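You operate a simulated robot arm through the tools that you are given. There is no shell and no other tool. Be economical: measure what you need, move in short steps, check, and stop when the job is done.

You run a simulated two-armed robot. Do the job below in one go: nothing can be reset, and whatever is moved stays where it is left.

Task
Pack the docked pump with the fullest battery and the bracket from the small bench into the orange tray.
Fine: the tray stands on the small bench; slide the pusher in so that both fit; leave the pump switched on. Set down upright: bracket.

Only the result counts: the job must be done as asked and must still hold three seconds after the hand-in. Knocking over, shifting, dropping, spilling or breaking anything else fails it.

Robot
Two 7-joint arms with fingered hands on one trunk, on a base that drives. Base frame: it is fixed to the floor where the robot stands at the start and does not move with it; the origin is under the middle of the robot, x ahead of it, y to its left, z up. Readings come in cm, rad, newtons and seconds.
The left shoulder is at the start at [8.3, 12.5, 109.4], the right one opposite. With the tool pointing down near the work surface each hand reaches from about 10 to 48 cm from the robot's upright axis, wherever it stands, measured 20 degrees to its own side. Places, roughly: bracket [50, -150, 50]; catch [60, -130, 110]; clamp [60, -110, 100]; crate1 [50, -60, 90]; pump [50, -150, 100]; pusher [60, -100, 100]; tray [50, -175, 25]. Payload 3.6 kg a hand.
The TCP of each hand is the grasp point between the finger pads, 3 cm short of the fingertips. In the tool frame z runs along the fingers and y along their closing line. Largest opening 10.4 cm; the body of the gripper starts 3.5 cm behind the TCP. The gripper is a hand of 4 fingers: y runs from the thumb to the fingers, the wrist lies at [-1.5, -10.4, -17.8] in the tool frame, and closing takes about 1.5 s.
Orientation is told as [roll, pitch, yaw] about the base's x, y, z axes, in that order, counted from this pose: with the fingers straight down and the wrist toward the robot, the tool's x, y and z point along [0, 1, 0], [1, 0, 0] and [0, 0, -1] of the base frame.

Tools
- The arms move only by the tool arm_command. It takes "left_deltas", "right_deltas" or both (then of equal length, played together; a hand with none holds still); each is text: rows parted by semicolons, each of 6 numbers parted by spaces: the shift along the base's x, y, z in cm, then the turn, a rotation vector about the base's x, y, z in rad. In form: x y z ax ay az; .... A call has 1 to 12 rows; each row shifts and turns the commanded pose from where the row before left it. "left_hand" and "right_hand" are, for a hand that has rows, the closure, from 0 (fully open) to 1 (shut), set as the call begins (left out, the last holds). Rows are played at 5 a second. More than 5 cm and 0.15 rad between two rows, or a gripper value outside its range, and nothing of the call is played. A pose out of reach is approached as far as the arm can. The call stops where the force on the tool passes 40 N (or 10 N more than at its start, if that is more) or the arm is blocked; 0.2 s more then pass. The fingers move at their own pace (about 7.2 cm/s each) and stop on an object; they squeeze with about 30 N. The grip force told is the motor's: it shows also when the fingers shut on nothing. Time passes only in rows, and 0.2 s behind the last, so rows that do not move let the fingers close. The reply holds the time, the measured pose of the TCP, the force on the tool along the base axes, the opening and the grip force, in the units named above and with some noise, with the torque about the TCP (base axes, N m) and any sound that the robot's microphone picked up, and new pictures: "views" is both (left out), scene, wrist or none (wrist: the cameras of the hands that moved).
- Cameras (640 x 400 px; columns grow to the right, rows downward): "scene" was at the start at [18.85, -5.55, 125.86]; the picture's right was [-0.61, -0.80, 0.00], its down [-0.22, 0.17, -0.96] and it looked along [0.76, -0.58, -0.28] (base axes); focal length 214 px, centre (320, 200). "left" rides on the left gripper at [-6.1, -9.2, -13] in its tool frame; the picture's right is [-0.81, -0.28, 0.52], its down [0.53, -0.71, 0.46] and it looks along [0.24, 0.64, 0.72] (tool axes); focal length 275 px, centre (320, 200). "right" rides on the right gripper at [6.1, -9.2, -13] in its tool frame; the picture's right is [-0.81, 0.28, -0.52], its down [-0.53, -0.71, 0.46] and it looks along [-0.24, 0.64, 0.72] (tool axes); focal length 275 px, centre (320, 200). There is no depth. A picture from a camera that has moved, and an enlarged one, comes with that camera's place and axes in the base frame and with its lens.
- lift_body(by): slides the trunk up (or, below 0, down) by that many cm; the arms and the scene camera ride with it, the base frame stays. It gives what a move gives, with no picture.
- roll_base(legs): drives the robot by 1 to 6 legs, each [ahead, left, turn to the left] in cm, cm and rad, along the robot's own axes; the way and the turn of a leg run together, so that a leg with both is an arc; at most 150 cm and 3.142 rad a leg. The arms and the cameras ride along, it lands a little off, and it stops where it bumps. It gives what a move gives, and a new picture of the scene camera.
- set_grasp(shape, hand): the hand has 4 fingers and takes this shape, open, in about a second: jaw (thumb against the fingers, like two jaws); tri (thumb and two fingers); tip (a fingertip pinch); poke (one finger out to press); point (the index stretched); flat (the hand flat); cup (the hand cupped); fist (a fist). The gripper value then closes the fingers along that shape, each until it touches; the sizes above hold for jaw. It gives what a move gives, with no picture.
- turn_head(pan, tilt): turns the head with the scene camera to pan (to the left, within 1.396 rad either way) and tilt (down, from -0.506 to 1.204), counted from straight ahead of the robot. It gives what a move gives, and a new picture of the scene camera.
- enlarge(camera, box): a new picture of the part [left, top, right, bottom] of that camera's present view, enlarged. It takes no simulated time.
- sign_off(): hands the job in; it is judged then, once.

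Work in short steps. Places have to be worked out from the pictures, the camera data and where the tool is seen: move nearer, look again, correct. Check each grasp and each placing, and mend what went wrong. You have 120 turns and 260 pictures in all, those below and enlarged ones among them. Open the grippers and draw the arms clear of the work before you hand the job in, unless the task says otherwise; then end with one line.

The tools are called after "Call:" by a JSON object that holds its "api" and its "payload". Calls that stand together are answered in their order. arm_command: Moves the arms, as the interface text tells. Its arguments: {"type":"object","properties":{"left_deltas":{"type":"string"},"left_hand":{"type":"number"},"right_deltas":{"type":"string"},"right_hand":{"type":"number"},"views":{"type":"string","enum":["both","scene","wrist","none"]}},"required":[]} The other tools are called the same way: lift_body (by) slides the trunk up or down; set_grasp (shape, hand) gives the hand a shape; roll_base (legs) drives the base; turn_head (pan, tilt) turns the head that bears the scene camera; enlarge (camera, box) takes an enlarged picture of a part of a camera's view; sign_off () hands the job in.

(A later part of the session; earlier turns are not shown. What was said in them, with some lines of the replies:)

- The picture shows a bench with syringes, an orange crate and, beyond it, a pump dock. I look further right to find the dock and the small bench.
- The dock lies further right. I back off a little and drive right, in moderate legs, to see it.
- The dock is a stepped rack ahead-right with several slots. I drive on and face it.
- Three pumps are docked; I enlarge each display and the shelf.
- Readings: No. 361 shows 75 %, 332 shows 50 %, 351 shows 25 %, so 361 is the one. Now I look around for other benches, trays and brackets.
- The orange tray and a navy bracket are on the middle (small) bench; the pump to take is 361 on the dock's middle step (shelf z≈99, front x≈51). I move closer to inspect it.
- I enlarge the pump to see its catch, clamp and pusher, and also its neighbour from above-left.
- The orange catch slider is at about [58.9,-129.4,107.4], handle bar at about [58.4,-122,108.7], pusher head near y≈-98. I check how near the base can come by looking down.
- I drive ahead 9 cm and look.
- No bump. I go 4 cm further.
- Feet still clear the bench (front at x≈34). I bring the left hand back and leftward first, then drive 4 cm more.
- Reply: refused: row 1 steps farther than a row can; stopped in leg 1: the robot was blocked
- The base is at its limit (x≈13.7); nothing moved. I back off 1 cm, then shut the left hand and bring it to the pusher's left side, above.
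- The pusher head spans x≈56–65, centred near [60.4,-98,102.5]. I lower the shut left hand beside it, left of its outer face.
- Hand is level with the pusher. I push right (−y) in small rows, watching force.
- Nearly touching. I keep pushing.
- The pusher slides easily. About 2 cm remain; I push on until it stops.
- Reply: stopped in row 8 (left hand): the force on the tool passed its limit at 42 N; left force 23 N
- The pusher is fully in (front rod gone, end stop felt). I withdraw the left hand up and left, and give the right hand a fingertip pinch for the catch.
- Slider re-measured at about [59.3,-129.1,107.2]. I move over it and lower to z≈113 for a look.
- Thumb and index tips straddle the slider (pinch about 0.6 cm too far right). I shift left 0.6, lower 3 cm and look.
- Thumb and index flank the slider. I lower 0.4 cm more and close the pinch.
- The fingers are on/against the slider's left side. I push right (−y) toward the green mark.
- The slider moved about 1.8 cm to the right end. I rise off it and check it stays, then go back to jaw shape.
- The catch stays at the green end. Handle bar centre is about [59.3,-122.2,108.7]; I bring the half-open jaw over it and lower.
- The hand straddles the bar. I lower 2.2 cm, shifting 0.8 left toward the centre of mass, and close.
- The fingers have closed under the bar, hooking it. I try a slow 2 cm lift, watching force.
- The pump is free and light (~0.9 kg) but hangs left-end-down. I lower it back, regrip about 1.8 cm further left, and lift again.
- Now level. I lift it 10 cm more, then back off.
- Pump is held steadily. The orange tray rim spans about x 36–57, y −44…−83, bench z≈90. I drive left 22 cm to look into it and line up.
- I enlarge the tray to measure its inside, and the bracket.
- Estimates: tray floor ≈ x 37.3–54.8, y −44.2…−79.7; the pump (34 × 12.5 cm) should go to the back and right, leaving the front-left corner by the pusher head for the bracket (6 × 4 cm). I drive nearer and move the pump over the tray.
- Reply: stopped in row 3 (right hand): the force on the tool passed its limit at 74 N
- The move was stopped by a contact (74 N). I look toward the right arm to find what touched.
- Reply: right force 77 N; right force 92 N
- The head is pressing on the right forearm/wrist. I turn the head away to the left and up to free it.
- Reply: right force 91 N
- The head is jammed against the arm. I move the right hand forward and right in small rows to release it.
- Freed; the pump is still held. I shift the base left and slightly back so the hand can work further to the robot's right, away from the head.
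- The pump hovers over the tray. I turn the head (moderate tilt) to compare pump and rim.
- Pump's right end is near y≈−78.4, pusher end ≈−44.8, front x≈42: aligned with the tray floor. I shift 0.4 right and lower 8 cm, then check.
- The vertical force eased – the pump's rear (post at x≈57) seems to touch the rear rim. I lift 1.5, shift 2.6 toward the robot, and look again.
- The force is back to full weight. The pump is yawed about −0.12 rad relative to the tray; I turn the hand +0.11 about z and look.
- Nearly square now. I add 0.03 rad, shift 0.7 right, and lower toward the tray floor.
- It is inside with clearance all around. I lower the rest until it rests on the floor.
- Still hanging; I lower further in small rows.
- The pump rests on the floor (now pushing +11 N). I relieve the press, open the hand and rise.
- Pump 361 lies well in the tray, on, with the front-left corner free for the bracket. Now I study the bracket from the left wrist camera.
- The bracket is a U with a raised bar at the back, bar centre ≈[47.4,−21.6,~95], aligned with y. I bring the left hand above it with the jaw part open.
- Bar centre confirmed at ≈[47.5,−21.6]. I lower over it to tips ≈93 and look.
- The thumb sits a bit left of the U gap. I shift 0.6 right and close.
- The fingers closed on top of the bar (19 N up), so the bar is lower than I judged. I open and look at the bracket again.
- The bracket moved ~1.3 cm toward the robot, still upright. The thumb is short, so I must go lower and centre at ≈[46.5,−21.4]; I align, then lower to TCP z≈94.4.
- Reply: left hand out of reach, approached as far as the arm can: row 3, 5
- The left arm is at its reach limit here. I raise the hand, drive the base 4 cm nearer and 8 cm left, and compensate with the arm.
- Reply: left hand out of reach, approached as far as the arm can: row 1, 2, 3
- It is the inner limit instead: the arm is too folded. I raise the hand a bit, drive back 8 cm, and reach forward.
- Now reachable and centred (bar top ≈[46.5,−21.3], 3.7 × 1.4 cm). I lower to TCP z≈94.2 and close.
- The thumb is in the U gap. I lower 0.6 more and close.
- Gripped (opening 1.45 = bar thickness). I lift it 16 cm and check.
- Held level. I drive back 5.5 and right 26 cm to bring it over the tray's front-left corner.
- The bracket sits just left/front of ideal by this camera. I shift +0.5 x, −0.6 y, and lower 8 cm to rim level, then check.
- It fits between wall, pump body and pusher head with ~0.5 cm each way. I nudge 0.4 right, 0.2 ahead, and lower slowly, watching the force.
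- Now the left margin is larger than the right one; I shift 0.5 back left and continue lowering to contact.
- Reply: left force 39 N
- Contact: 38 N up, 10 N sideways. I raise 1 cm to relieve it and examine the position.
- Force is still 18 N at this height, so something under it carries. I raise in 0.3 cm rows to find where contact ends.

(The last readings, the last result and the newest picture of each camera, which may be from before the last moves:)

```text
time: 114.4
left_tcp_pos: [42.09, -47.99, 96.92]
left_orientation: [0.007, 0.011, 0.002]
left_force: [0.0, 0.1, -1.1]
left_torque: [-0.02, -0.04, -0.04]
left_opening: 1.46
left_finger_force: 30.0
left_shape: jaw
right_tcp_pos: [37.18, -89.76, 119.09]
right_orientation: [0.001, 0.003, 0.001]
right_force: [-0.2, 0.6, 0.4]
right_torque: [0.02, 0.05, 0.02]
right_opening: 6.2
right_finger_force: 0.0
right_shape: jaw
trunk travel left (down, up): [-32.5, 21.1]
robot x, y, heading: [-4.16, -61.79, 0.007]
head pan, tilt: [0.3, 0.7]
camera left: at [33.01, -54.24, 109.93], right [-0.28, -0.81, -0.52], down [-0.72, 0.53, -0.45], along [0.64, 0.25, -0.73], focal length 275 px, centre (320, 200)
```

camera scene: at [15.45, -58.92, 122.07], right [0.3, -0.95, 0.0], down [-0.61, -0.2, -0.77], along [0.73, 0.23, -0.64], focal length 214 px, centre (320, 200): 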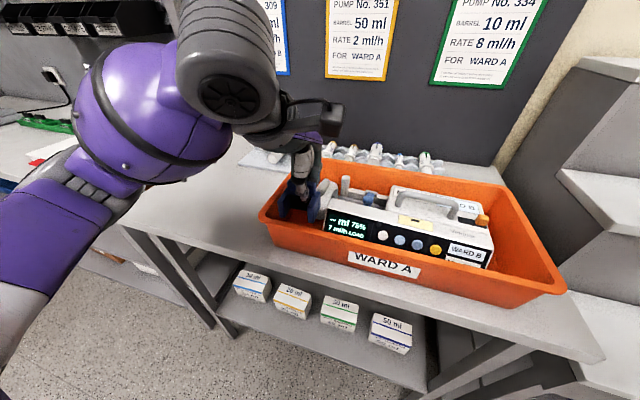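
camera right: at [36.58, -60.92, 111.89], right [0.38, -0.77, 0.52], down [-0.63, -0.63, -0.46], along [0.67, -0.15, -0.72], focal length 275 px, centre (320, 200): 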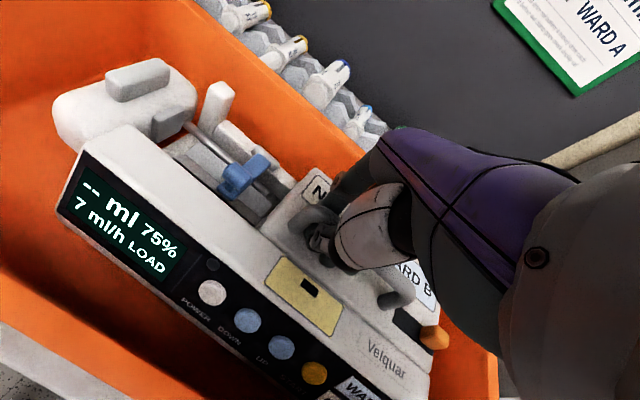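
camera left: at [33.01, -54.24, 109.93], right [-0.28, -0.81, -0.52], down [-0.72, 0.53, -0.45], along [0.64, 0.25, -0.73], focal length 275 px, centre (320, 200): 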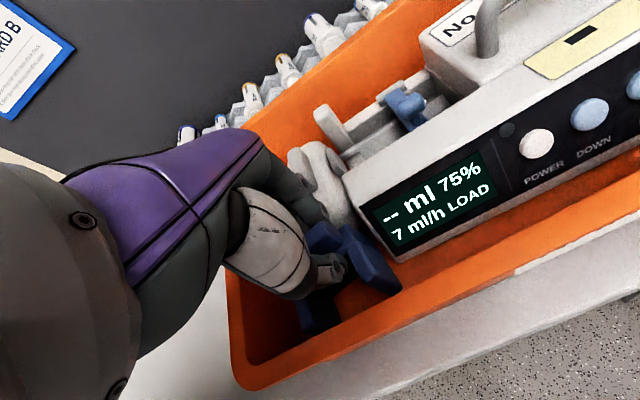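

It is free above z≈96.3. The bracket's right side likely caught the pump body's left edge (side force +10 N), and there is clear room on the left, so I shift 1.0 left, 0.3 ahead and lower gently.

Call:
{"api": "arm_command", "payload": {"left_deltas": "0.3 1.0 0.3 0 0 0; 0 0 -0.6 0 0 0; 0 0 -0.4 0 0 0; 0 0 -0.4 0 0 0; 0 0 0 0 0 0", "views": "wrist"}}

Call:
{"api": "enlarge", "payload": {"camera": "left", "box": [200, 180, 460, 400]}}

```text
time: 115.6
left_tcp_pos: [42.2, -47.05, 95.86]
left_orientation: [0.004, 0.007, 0.002]
left_force: [-5.9, 1.8, 9.5]
left_torque: [0.02, -0.17, -0.02]
left_opening: 1.46
left_finger_force: 30.1
left_shape: jaw
right_tcp_pos: [36.94, -89.68, 119.07]
right_orientation: [0.004, 0.004, -0.001]
right_force: [0.3, 0.0, -0.9]
right_torque: [-0.02, 0.01, -0.03]
right_opening: 6.23
right_finger_force: 0.0
right_shape: jaw
trunk travel left (down, up): [-32.5, 21.1]
robot x, y, heading: [-3.53, -61.54, 0.01]
head pan, tilt: [0.3, 0.7]
camera left: at [33.15, -53.22, 108.93], right [-0.28, -0.81, -0.52], down [-0.72, 0.53, -0.45], along [0.64, 0.25, -0.73], focal length 275 px, centre (320, 200)
```

left: 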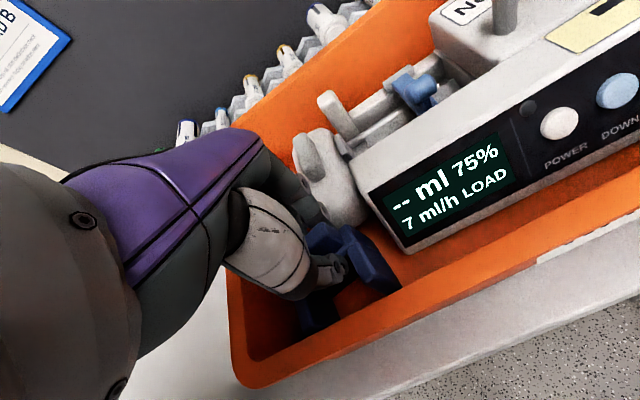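

```text
1.82 times, centred on (330, 290) of left
camera zoom: at [33.15, -53.22, 108.93], right [-0.28, -0.81, -0.52], down [-0.72, 0.53, -0.45], along [0.64, 0.25, -0.73], focal length 500 px, centre (302, 36)
```

zoom: 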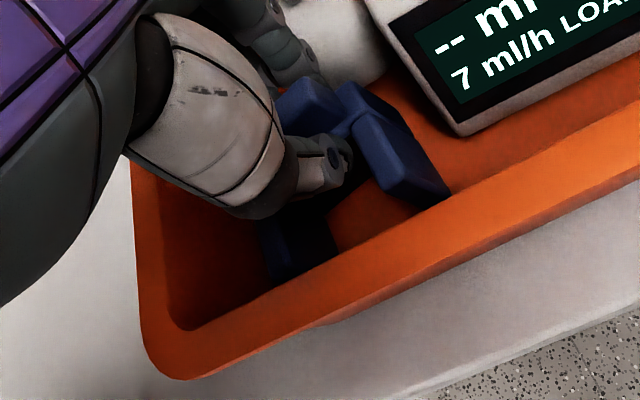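

Force now comes from ahead (−6 N in x): the bulging rear fingers touch the pusher head. I raise a little, shift 0.7 toward the robot, and lower again.

Call:
{"api": "arm_command", "payload": {"left_deltas": "0 0 0.6 0 0 0; -0.7 -0.3 0 0 0 0; 0 0 -0.5 0 0 0; 0 0 -0.4 0 0 0; 0 0 -0.4 0 0 0; 0 0 0 0 0 0", "views": "none"}}

```text
time: 117.0
left_tcp_pos: [41.64, -47.28, 94.96]
left_orientation: [0.005, 0.012, 0.002]
left_force: [0.9, 5.0, 0.9]
left_torque: [0.09, -0.2, 0.01]
left_opening: 1.44
left_finger_force: 29.7
left_shape: jaw
right_tcp_pos: [37.13, -89.76, 119.01]
right_orientation: [0.002, 0.004, 0.0]
right_force: [0.2, 0.5, -0.8]
right_torque: [0.02, -0.01, -0.01]
right_opening: 6.22
right_finger_force: 0.0
right_shape: jaw
trunk travel left (down, up): [-32.5, 21.1]
robot x, y, heading: [-4.28, -61.64, 0.007]
head pan, tilt: [0.3, 0.7]
```

Better: z 94.96 with hardly any load. I shift 0.3 left and lower in small rows.

Call:
{"api": "arm_command", "payload": {"left_deltas": "0 0.3 -0.2 0 0 0; 0 0 -0.3 0 0 0; 0 0 -0.2 0 0 0; 0 0 0 0 0 0", "views": "wrist"}}

Call:
{"api": "enlarge", "payload": {"camera": "left", "box": [200, 180, 460, 400]}}

```text
time: 118.0
left_tcp_pos: [41.7, -47.16, 94.51]
left_orientation: [0.004, 0.008, 0.002]
left_force: [5.5, -4.7, 15.4]
left_torque: [0.2, -0.43, -0.06]
left_opening: 1.52
left_finger_force: 29.9
left_shape: jaw
right_tcp_pos: [36.98, -89.95, 119.02]
right_orientation: [0.004, 0.003, 0.001]
right_force: [-0.5, -0.4, -0.3]
right_torque: [0.0, -0.02, 0.02]
right_opening: 6.21
right_finger_force: 0.1
right_shape: jaw
trunk travel left (down, up): [-32.5, 21.1]
robot x, y, heading: [-3.79, -61.27, 0.007]
head pan, tilt: [0.3, 0.7]
camera left: at [32.52, -53.3, 107.55], right [-0.28, -0.81, -0.52], down [-0.72, 0.53, -0.45], along [0.64, 0.25, -0.73], focal length 275 px, centre (320, 200)
```

left: 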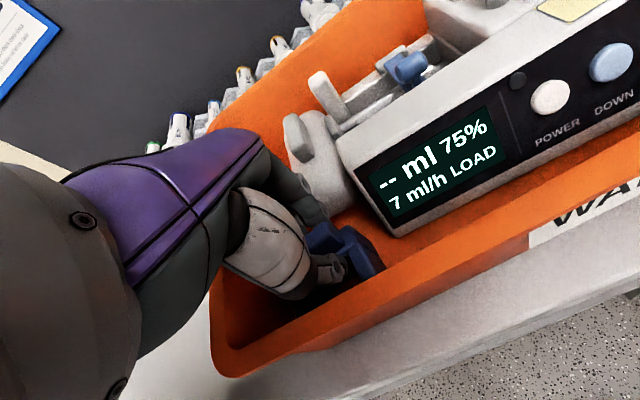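

```text
1.82 times, centred on (330, 290) of left
camera zoom: at [32.52, -53.3, 107.55], right [-0.28, -0.81, -0.52], down [-0.72, 0.53, -0.45], along [0.64, 0.25, -0.73], focal length 500 px, centre (302, 36)
```

zoom: 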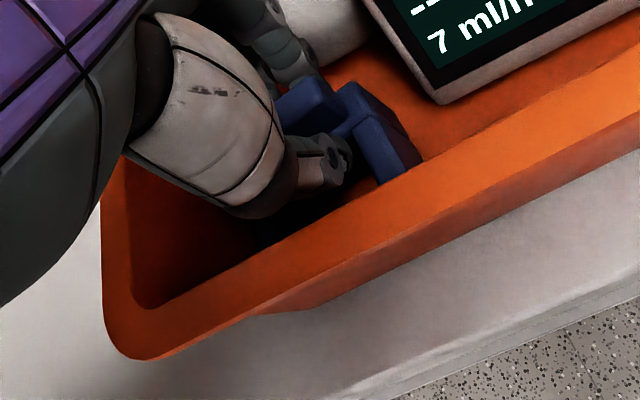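

Floor contact with the front edge touching the wall slightly. I ease 0.3 ahead and release gently with a small opening.

Call:
{"api": "arm_command", "payload": {"left_deltas": "0.3 0 0 0 0 0; 0 0 0 0 0 0", "views": "none"}}

Call:
{"api": "arm_command", "payload": {"left_deltas": "0 0 0 0 0 0; 0 0 0 0 0 0; 0 0 0 0 0 0; 0 0 0 0 0 0", "left_hand": 0.7, "views": "wrist"}}

Call:
{"api": "enlarge", "payload": {"camera": "left", "box": [200, 180, 460, 400]}}

```text
time: 118.6
left_tcp_pos: [41.96, -47.11, 94.37]
left_orientation: [0.004, 0.01, 0.003]
left_force: [0.5, -1.6, 10.2]
left_torque: [0.26, -0.12, -0.05]
left_opening: 1.52
left_finger_force: 30.1
left_shape: jaw
right_tcp_pos: [37.12, -89.91, 118.95]
right_orientation: [0.002, 0.003, 0.001]
right_force: [-0.5, -0.5, 0.3]
right_torque: [-0.03, -0.01, -0.02]
right_opening: 6.2
right_finger_force: 0.1
right_shape: jaw
trunk travel left (down, up): [-32.5, 21.1]
robot x, y, heading: [-4.37, -61.45, 0.006]
head pan, tilt: [0.3, 0.7]
```

```text
time: 119.6
left_tcp_pos: [41.9, -46.95, 94.41]
left_orientation: [0.004, 0.01, 0.003]
left_force: [-2.2, 1.5, -0.9]
left_torque: [-0.03, 0.05, 0.0]
left_opening: 3.07
left_finger_force: 0.0
left_shape: jaw
right_tcp_pos: [37.07, -89.83, 118.97]
right_orientation: [0.003, 0.002, 0.001]
right_force: [0.3, 0.3, -0.7]
right_torque: [0.02, 0.0, 0.0]
right_opening: 6.19
right_finger_force: 0.0
right_shape: jaw
trunk travel left (down, up): [-32.5, 21.1]
robot x, y, heading: [-3.98, -61.51, 0.006]
head pan, tilt: [0.3, 0.7]
camera left: at [32.84, -53.21, 107.46], right [-0.28, -0.81, -0.52], down [-0.72, 0.53, -0.45], along [0.64, 0.25, -0.73], focal length 275 px, centre (320, 200)
```

left: 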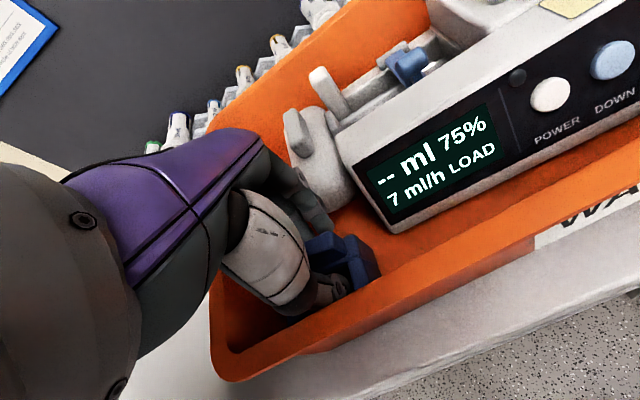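

```text
1.82 times, centred on (330, 290) of left
camera zoom: at [32.84, -53.21, 107.46], right [-0.28, -0.81, -0.52], down [-0.72, 0.53, -0.45], along [0.64, 0.25, -0.73], focal length 500 px, centre (302, 36)
```

zoom: 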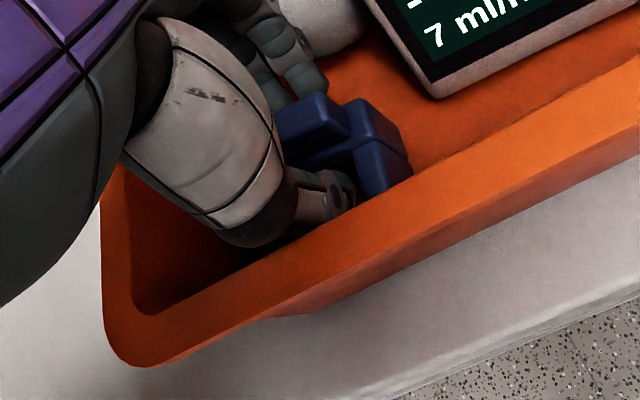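

Released and standing. I rise straight up slowly.

Call:
{"api": "arm_command", "payload": {"left_deltas": "0 0 0.5 0 0 0; 0 0 0.7 0 0 0; 0 0 1 0 0 0; 0 0 1.5 0 0 0; 0 0 3 0 0 0; 0 0 4 0 0 0; 0 0 4 0 0 0; 0 0 0 0 0 0", "views": "both"}}

Call:
{"api": "enlarge", "payload": {"camera": "left", "box": [260, 180, 500, 380]}}

```text
time: 121.4
left_tcp_pos: [41.91, -47.04, 109.14]
left_orientation: [0.004, 0.01, 0.002]
left_force: [0.0, 0.0, 0.6]
left_torque: [0.0, -0.03, 0.0]
left_opening: 3.11
left_finger_force: 0.1
left_shape: jaw
right_tcp_pos: [37.19, -89.71, 119.09]
right_orientation: [0.002, 0.004, 0.001]
right_force: [-0.4, -0.1, -0.3]
right_torque: [0.02, 0.01, 0.0]
right_opening: 6.2
right_finger_force: 0.0
right_shape: jaw
trunk travel left (down, up): [-32.5, 21.1]
robot x, y, heading: [-4.03, -61.54, 0.003]
head pan, tilt: [0.3, 0.7]
camera scene: at [15.48, -58.9, 122.07], right [0.3, -0.95, 0.0], down [-0.61, -0.2, -0.76], along [0.73, 0.23, -0.64], focal length 214 px, centre (320, 200)
camera left: at [32.9, -53.18, 122.13], right [-0.28, -0.81, -0.52], down [-0.72, 0.53, -0.45], along [0.64, 0.25, -0.73], focal length 275 px, centre (320, 200)
```

scene: 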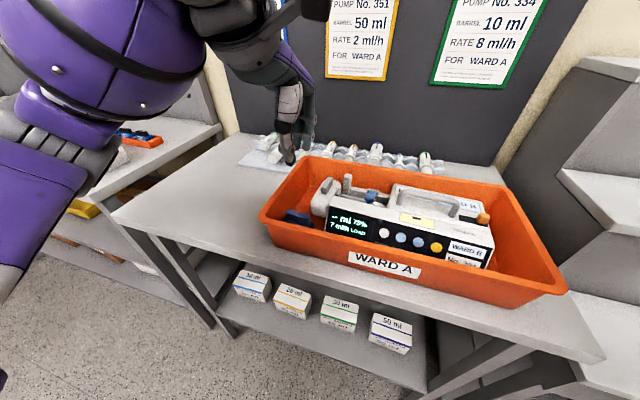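
left: 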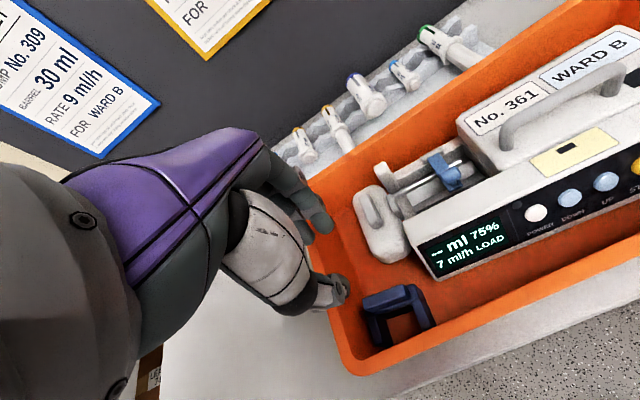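

```text
2.00 times, centred on (380, 280) of left
camera zoom: at [32.9, -53.18, 122.13], right [-0.28, -0.81, -0.52], down [-0.72, 0.53, -0.45], along [0.64, 0.25, -0.73], focal length 551 px, centre (200, 40)
```

zoom: 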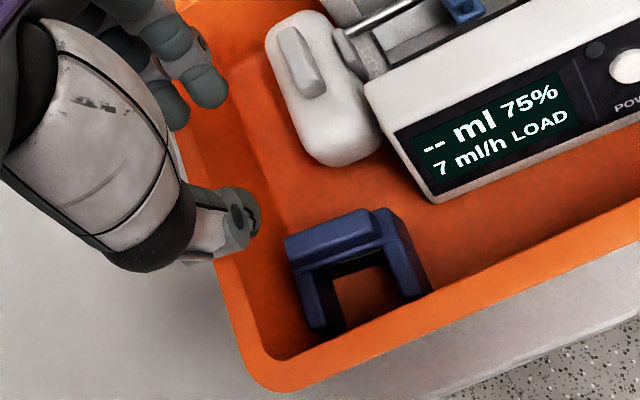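

The bracket stands in the front-left corner, pump beside it. I draw the left hand away to the left and take a better look at whether the bracket is level.

Call:
{"api": "arm_command", "payload": {"left_deltas": "0 0 4 0 0 0; 0 4 1 0 0 0; 0 4.5 0 0 0 0; 0 4.5 0 0 0 0; 0 4.5 0 0 0 0; 0 0 0 0 0 0", "views": "none"}}

Call:
{"api": "turn_head", "payload": {"pan": 0.3, "tilt": 0.85}}

Call:
{"api": "enlarge", "payload": {"camera": "scene", "box": [230, 90, 390, 220]}}

Call:
{"api": "enlarge", "payload": {"camera": "left", "box": [320, 150, 640, 400]}}

```text
time: 122.8
left_tcp_pos: [42.11, -29.56, 114.0]
left_orientation: [0.006, 0.011, 0.002]
left_force: [0.3, 0.3, 0.5]
left_torque: [0.01, 0.02, -0.01]
left_opening: 3.11
left_finger_force: 0.0
left_shape: jaw
right_tcp_pos: [37.13, -89.8, 119.11]
right_orientation: [0.002, 0.002, 0.0]
right_force: [-0.1, -0.2, -0.1]
right_torque: [-0.01, -0.01, 0.04]
right_opening: 6.21
right_finger_force: 0.0
right_shape: jaw
trunk travel left (down, up): [-32.5, 21.1]
robot x, y, heading: [-3.77, -61.56, 0.008]
head pan, tilt: [0.3, 0.7]
```

```text
time: 123.5
left_tcp_pos: [41.94, -29.67, 113.97]
left_orientation: [0.005, 0.008, 0.003]
left_force: [1.2, -0.3, 1.0]
left_torque: [-0.01, -0.01, -0.01]
left_opening: 3.11
left_finger_force: 0.1
left_shape: jaw
right_tcp_pos: [37.1, -89.78, 119.07]
right_orientation: [0.003, 0.005, 0.0]
right_force: [-0.2, 0.0, 0.8]
right_torque: [0.01, -0.01, -0.02]
right_opening: 6.21
right_finger_force: 0.0
right_shape: jaw
trunk travel left (down, up): [-32.5, 21.1]
robot x, y, heading: [-4.12, -61.6, 0.004]
head pan, tilt: [0.3, 0.85]
camera scene: at [14.81, -59.12, 120.85], right [0.3, -0.95, 0.0], down [-0.72, -0.23, -0.66], along [0.63, 0.2, -0.75], focal length 214 px, centre (320, 200)
```

scene: 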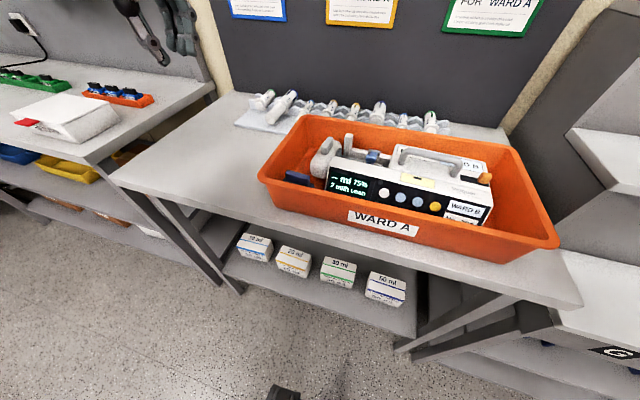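

```text
3.08 times, centred on (310, 155) of scene
camera zoom: at [14.81, -59.12, 120.85], right [0.3, -0.95, 0.0], down [-0.72, -0.23, -0.66], along [0.63, 0.2, -0.75], focal length 660 px, centre (351, 338)
```

zoom: 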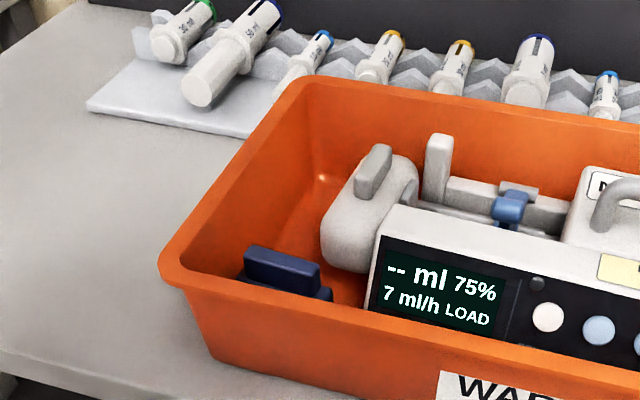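

```text
1.60 times, centred on (480, 275) of left
camera zoom: at [32.82, -35.85, 127.06], right [-0.28, -0.81, -0.52], down [-0.72, 0.53, -0.45], along [0.64, 0.25, -0.73], focal length 440 px, centre (64, 80)
```

zoom: 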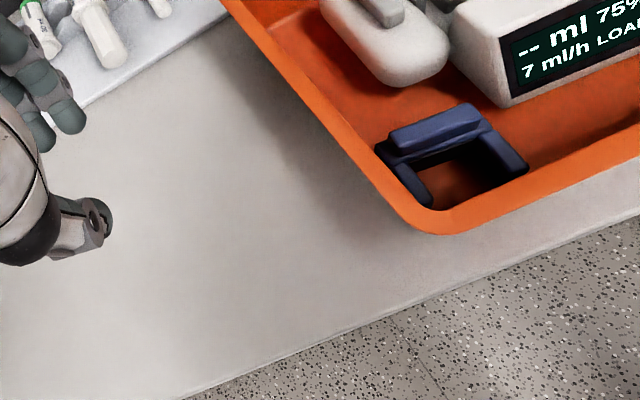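

To judge the bracket's level I raise the trunk for a steeper view.

Call:
{"api": "lift_body", "payload": {"by": 20}}

Call:
{"api": "roll_base", "payload": {"legs": [[8, 6, 0]]}}

Call:
{"api": "turn_head", "payload": {"pan": 0.0, "tilt": 1.1}}

Call:
{"api": "enlarge", "payload": {"camera": "scene", "box": [220, 70, 420, 220]}}

```text
time: 125.7
left_tcp_pos: [42.01, -29.48, 134.05]
left_orientation: [0.004, 0.011, 0.001]
left_force: [0.0, -0.8, -0.9]
left_torque: [0.0, -0.02, 0.0]
left_opening: 3.13
left_finger_force: 0.0
left_shape: jaw
right_tcp_pos: [37.15, -89.8, 138.89]
right_orientation: [0.001, 0.005, 0.0]
right_force: [0.6, -0.2, 0.8]
right_torque: [0.01, 0.0, -0.01]
right_opening: 6.21
right_finger_force: 0.0
right_shape: jaw
trunk travel left (down, up): [-52.5, 1.1]
robot x, y, heading: [-4.33, -61.71, 0.008]
head pan, tilt: [0.3, 0.85]
```

```text
time: 126.8
left_tcp_pos: [49.65, -23.69, 134.15]
left_orientation: [0.004, 0.009, 0.001]
left_force: [0.3, 0.0, 0.8]
left_torque: [0.0, -0.02, 0.02]
left_opening: 3.09
left_finger_force: 0.1
left_shape: jaw
right_tcp_pos: [44.8, -83.86, 139.1]
right_orientation: [0.002, 0.003, 0.0]
right_force: [0.3, 0.0, -0.3]
right_torque: [-0.02, -0.01, 0.0]
right_opening: 6.2
right_finger_force: 0.0
right_shape: jaw
trunk travel left (down, up): [-52.5, 1.1]
robot x, y, heading: [3.65, -55.7, 0.004]
head pan, tilt: [0.3, 0.85]
camera scene: at [12.86, -53.29, 142.44], right [0.3, -0.95, 0.0], down [-0.72, -0.23, -0.66], along [0.63, 0.2, -0.75], focal length 214 px, centre (320, 200)
```

scene: 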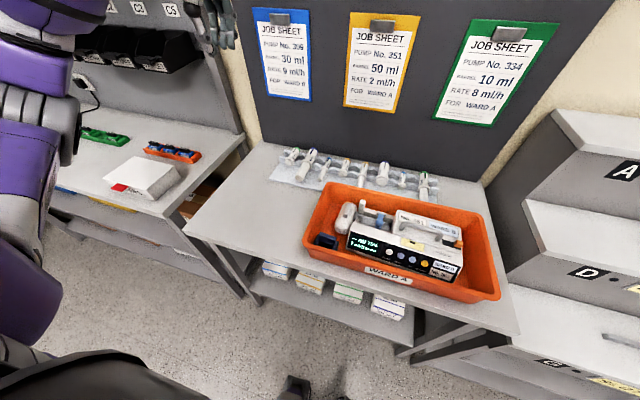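

```text
time: 127.7
left_tcp_pos: [49.77, -23.58, 134.14]
left_orientation: [0.004, 0.011, 0.003]
left_force: [0.4, 0.0, 0.5]
left_torque: [0.02, 0.0, 0.0]
left_opening: 3.13
left_finger_force: 0.0
left_shape: jaw
right_tcp_pos: [44.92, -83.88, 139.06]
right_orientation: [0.003, 0.005, -0.002]
right_force: [-0.5, 0.0, 0.4]
right_torque: [-0.04, -0.01, 0.02]
right_opening: 6.21
right_finger_force: 0.0
right_shape: jaw
trunk travel left (down, up): [-52.5, 1.1]
robot x, y, heading: [3.73, -55.62, 0.009]
head pan, tilt: [0.0, 1.1]
camera scene: at [11.78, -55.56, 140.66], right [0.01, -1.0, 0.0], down [-0.89, -0.01, -0.45], along [0.45, 0.0, -0.89], focal length 214 px, centre (320, 200)
```

scene: 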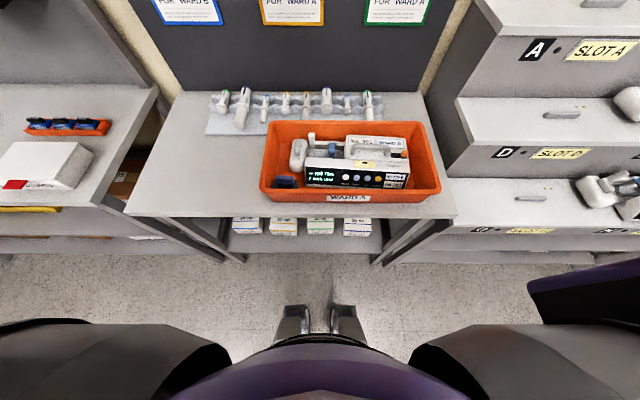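

```text
2.67 times, centred on (320, 145) of scene
camera zoom: at [11.78, -55.56, 140.66], right [0.01, -1.0, 0.0], down [-0.89, -0.01, -0.45], along [0.45, 0.0, -0.89], focal length 572 px, centre (320, 347)
```

zoom: 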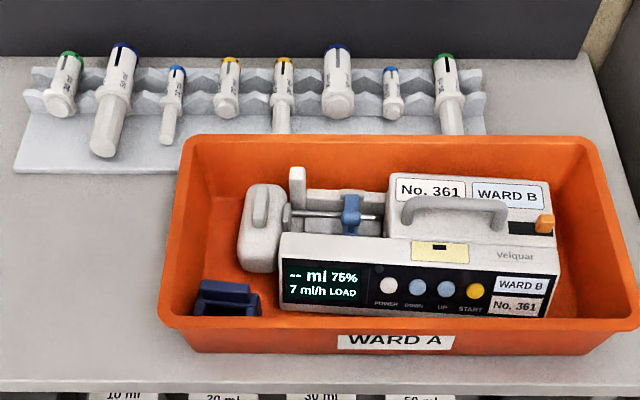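

Level is hard to judge from here. I return to the earlier stance and place the left wrist camera at the same relative pose as when the bracket stood on the bench, to compare shapes.

Call:
{"api": "roll_base", "payload": {"legs": [[-8, -6, 0]]}}

Call:
{"api": "turn_head", "payload": {"pan": 0.3, "tilt": 0.7}}

Call:
{"api": "lift_body", "payload": {"by": -20}}

Call:
{"api": "arm_command", "payload": {"left_deltas": "0 -4.5 0 0 0 0; 0 -4.5 0 0 0 0; 0 -4.5 0 0 0 0; 0 -4 -3 0 0 0; 0 0 -4 0 0 0; 0 0 -3.5 0 0 0; 0 0 0 0 0 0", "left_hand": 0.5, "views": "wrist"}}

Call:
{"api": "enlarge", "payload": {"camera": "left", "box": [260, 200, 420, 360]}}

```text
time: 128.8
left_tcp_pos: [41.99, -29.56, 133.95]
left_orientation: [0.003, 0.01, 0.002]
left_force: [0.8, 0.2, -0.5]
left_torque: [0.02, -0.02, -0.02]
left_opening: 3.11
left_finger_force: 0.0
left_shape: jaw
right_tcp_pos: [37.32, -89.82, 139.03]
right_orientation: [0.003, 0.005, -0.001]
right_force: [-0.7, -0.3, -0.1]
right_torque: [0.01, -0.01, 0.03]
right_opening: 6.22
right_finger_force: 0.1
right_shape: jaw
trunk travel left (down, up): [-52.5, 1.1]
robot x, y, heading: [-4.0, -62.32, 0.01]
head pan, tilt: [0.0, 1.1]
camera scene: at [3.99, -61.53, 140.65], right [0.01, -1.0, 0.0], down [-0.89, -0.01, -0.45], along [0.45, 0.0, -0.89], focal length 214 px, centre (320, 200)
```

scene: 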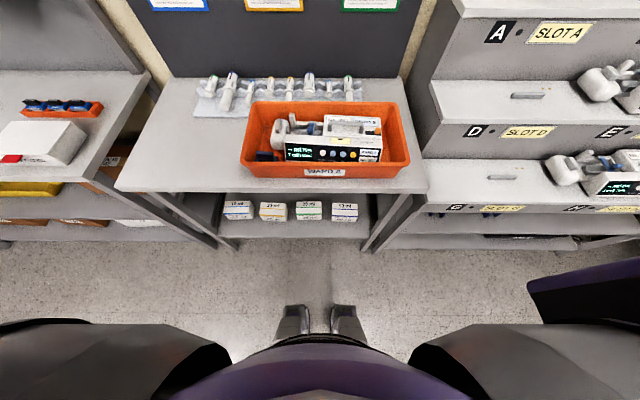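

```text
time: 129.7
left_tcp_pos: [41.83, -29.42, 134.12]
left_orientation: [0.005, 0.009, 0.001]
left_force: [0.9, 0.2, 0.1]
left_torque: [0.0, 0.01, -0.01]
left_opening: 3.12
left_finger_force: 0.2
left_shape: jaw
right_tcp_pos: [37.17, -89.87, 138.86]
right_orientation: [0.002, 0.004, 0.0]
right_force: [0.8, 0.2, -0.9]
right_torque: [-0.02, 0.03, 0.01]
right_opening: 6.21
right_finger_force: 0.1
right_shape: jaw
trunk travel left (down, up): [-52.5, 1.1]
robot x, y, heading: [-3.76, -61.97, 0.005]
head pan, tilt: [0.3, 0.7]
camera scene: at [5.75, -59.04, 143.65], right [0.3, -0.95, 0.0], down [-0.61, -0.2, -0.76], along [0.73, 0.23, -0.64], focal length 214 px, centre (320, 200)
```

scene: 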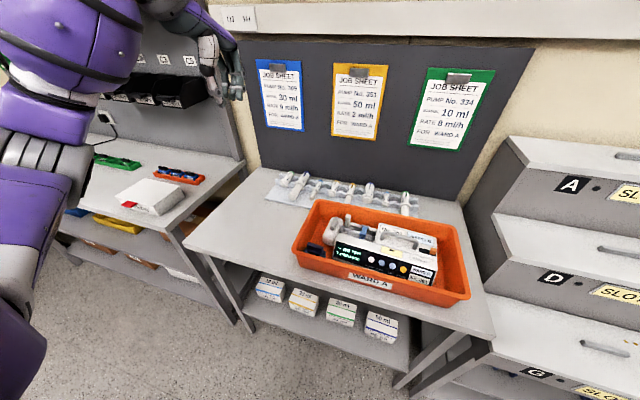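

```text
time: 131.9
left_tcp_pos: [41.92, -29.59, 114.1]
left_orientation: [0.004, 0.01, 0.001]
left_force: [0.0, 0.5, 0.3]
left_torque: [0.02, -0.01, -0.01]
left_opening: 3.1
left_finger_force: 0.1
left_shape: jaw
right_tcp_pos: [37.03, -89.88, 118.98]
right_orientation: [0.002, 0.005, 0.001]
right_force: [-0.5, -0.5, 0.7]
right_torque: [0.0, 0.0, 0.0]
right_opening: 6.2
right_finger_force: 0.0
right_shape: jaw
trunk travel left (down, up): [-32.5, 21.1]
robot x, y, heading: [-4.04, -61.84, 0.006]
head pan, tilt: [0.3, 0.7]
```

```text
time: 133.5
left_tcp_pos: [42.2, -47.2, 103.62]
left_orientation: [0.003, 0.008, 0.002]
left_force: [-0.2, 0.6, -0.1]
left_torque: [0.0, -0.06, -0.01]
left_opening: 5.15
left_finger_force: 0.0
left_shape: jaw
right_tcp_pos: [37.07, -89.83, 118.99]
right_orientation: [0.0, 0.003, 0.0]
right_force: [-0.4, -0.8, -0.6]
right_torque: [0.01, -0.02, -0.01]
right_opening: 6.18
right_finger_force: 0.2
right_shape: jaw
trunk travel left (down, up): [-32.5, 21.1]
robot x, y, heading: [-4.22, -61.48, 0.007]
head pan, tilt: [0.3, 0.7]
camera left: at [33.04, -53.24, 116.71], right [-0.28, -0.81, -0.52], down [-0.72, 0.53, -0.45], along [0.64, 0.25, -0.73], focal length 275 px, centre (320, 200)
```

left: 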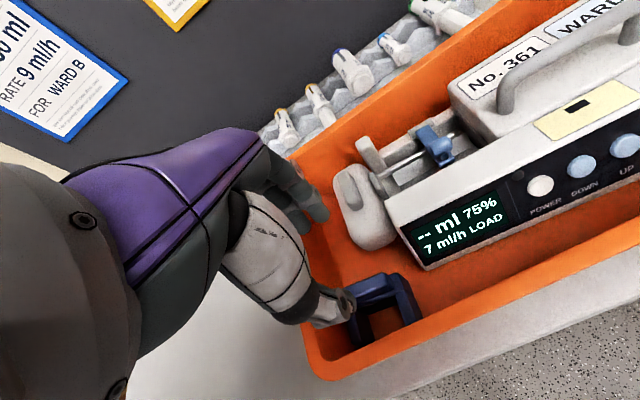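

```text
2.50 times, centred on (340, 280) of left
camera zoom: at [33.04, -53.24, 116.71], right [-0.28, -0.81, -0.52], down [-0.72, 0.53, -0.45], along [0.64, 0.25, -0.73], focal length 688 px, centre (270, 0)
```

zoom: 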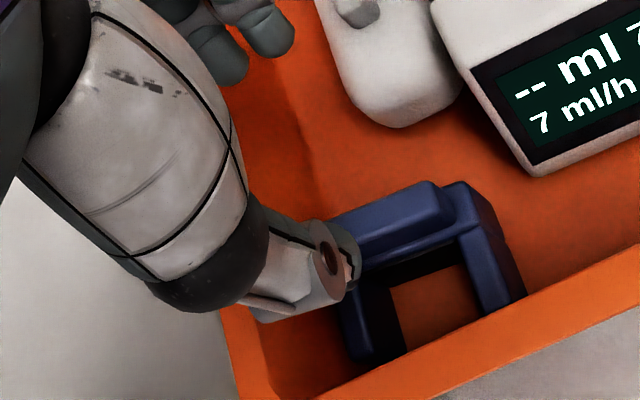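

The picture matches a flat-standing bracket (arms run level along −x), and at release it was on the floor at the expected height. I raise the left hand, open both hands and draw the arms and base clear.

Call:
{"api": "arm_command", "payload": {"left_deltas": "0 0 4 0 0 0; 0 0 4 0 0 0; 0 0 4 0 0 0; 0 4 3 0 0 0; 0 4 0 0 0 0", "right_deltas": "0 0 0 0 0 0; 0 0 0 0 0 0; 0 0 0 0 0 0; 0 0 0 0 0 0; 0 0 0 0 0 0", "left_hand": 0, "right_hand": 0, "views": "none"}}

Call:
{"api": "roll_base", "payload": {"legs": [[-20, 0, 0]]}}

Call:
{"api": "enlarge", "payload": {"camera": "scene", "box": [200, 100, 440, 250]}}

```text
time: 134.7
left_tcp_pos: [41.87, -39.01, 118.47]
left_orientation: [0.002, 0.009, 0.001]
left_force: [-0.5, 1.4, -0.3]
left_torque: [0.02, -0.02, -0.01]
left_opening: 10.37
left_finger_force: 0.1
left_shape: jaw
right_tcp_pos: [37.08, -89.89, 119.14]
right_orientation: [0.001, 0.004, 0.0]
right_force: [0.5, -0.1, -0.6]
right_torque: [-0.02, 0.01, 0.04]
right_opening: 10.37
right_finger_force: 0.1
right_shape: jaw
trunk travel left (down, up): [-32.5, 21.1]
robot x, y, heading: [-4.48, -61.72, 0.009]
head pan, tilt: [0.3, 0.7]
```

```text
time: 136.3
left_tcp_pos: [21.99, -39.29, 118.58]
left_orientation: [0.005, 0.008, 0.0]
left_force: [-0.3, 0.1, -0.2]
left_torque: [-0.02, -0.04, 0.03]
left_opening: 10.38
left_finger_force: 0.2
left_shape: jaw
right_tcp_pos: [17.14, -89.94, 119.07]
right_orientation: [0.001, 0.002, 0.0]
right_force: [0.0, -0.4, 0.9]
right_torque: [-0.04, 0.0, 0.02]
right_opening: 10.37
right_finger_force: 0.1
right_shape: jaw
trunk travel left (down, up): [-32.5, 21.1]
robot x, y, heading: [-23.93, -61.84, 0.007]
head pan, tilt: [0.3, 0.7]
camera scene: at [-4.48, -59.13, 122.08], right [0.3, -0.95, 0.0], down [-0.61, -0.19, -0.77], along [0.73, 0.23, -0.64], focal length 214 px, centre (320, 200)
```

scene: 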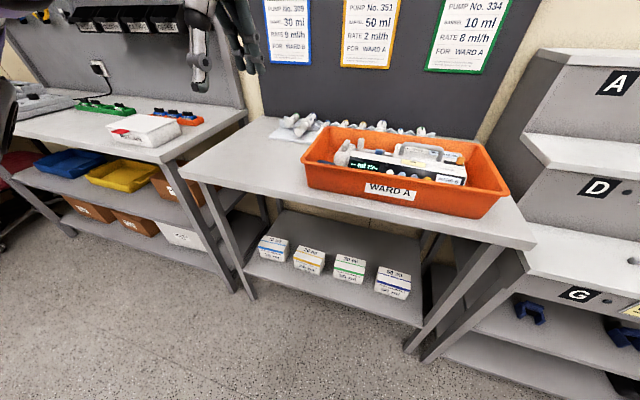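

```text
2.67 times, centred on (320, 175) of scene
camera zoom: at [-4.48, -59.13, 122.08], right [0.3, -0.95, 0.0], down [-0.61, -0.19, -0.77], along [0.73, 0.23, -0.64], focal length 572 px, centre (320, 267)
```

zoom: 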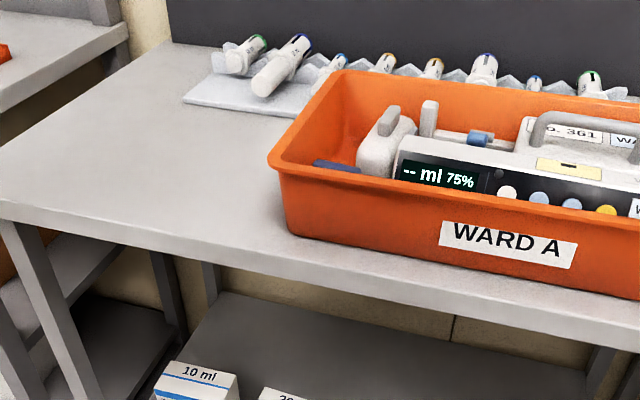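

Everything rests: pump 361 (75 %, display lit) and the bracket are in the orange tray, hands open and clear. I hand in.

Call:
{"api": "sign_off", "payload": {}}

```text
The job is handed in.
```

Pump No. 361 (75 %, the fullest battery) is in the orange tray, switched on with its pusher slid in. The bracket from the small bench is beside it; it looked upright, but the tray's rim partly hid it. The job is handed in.
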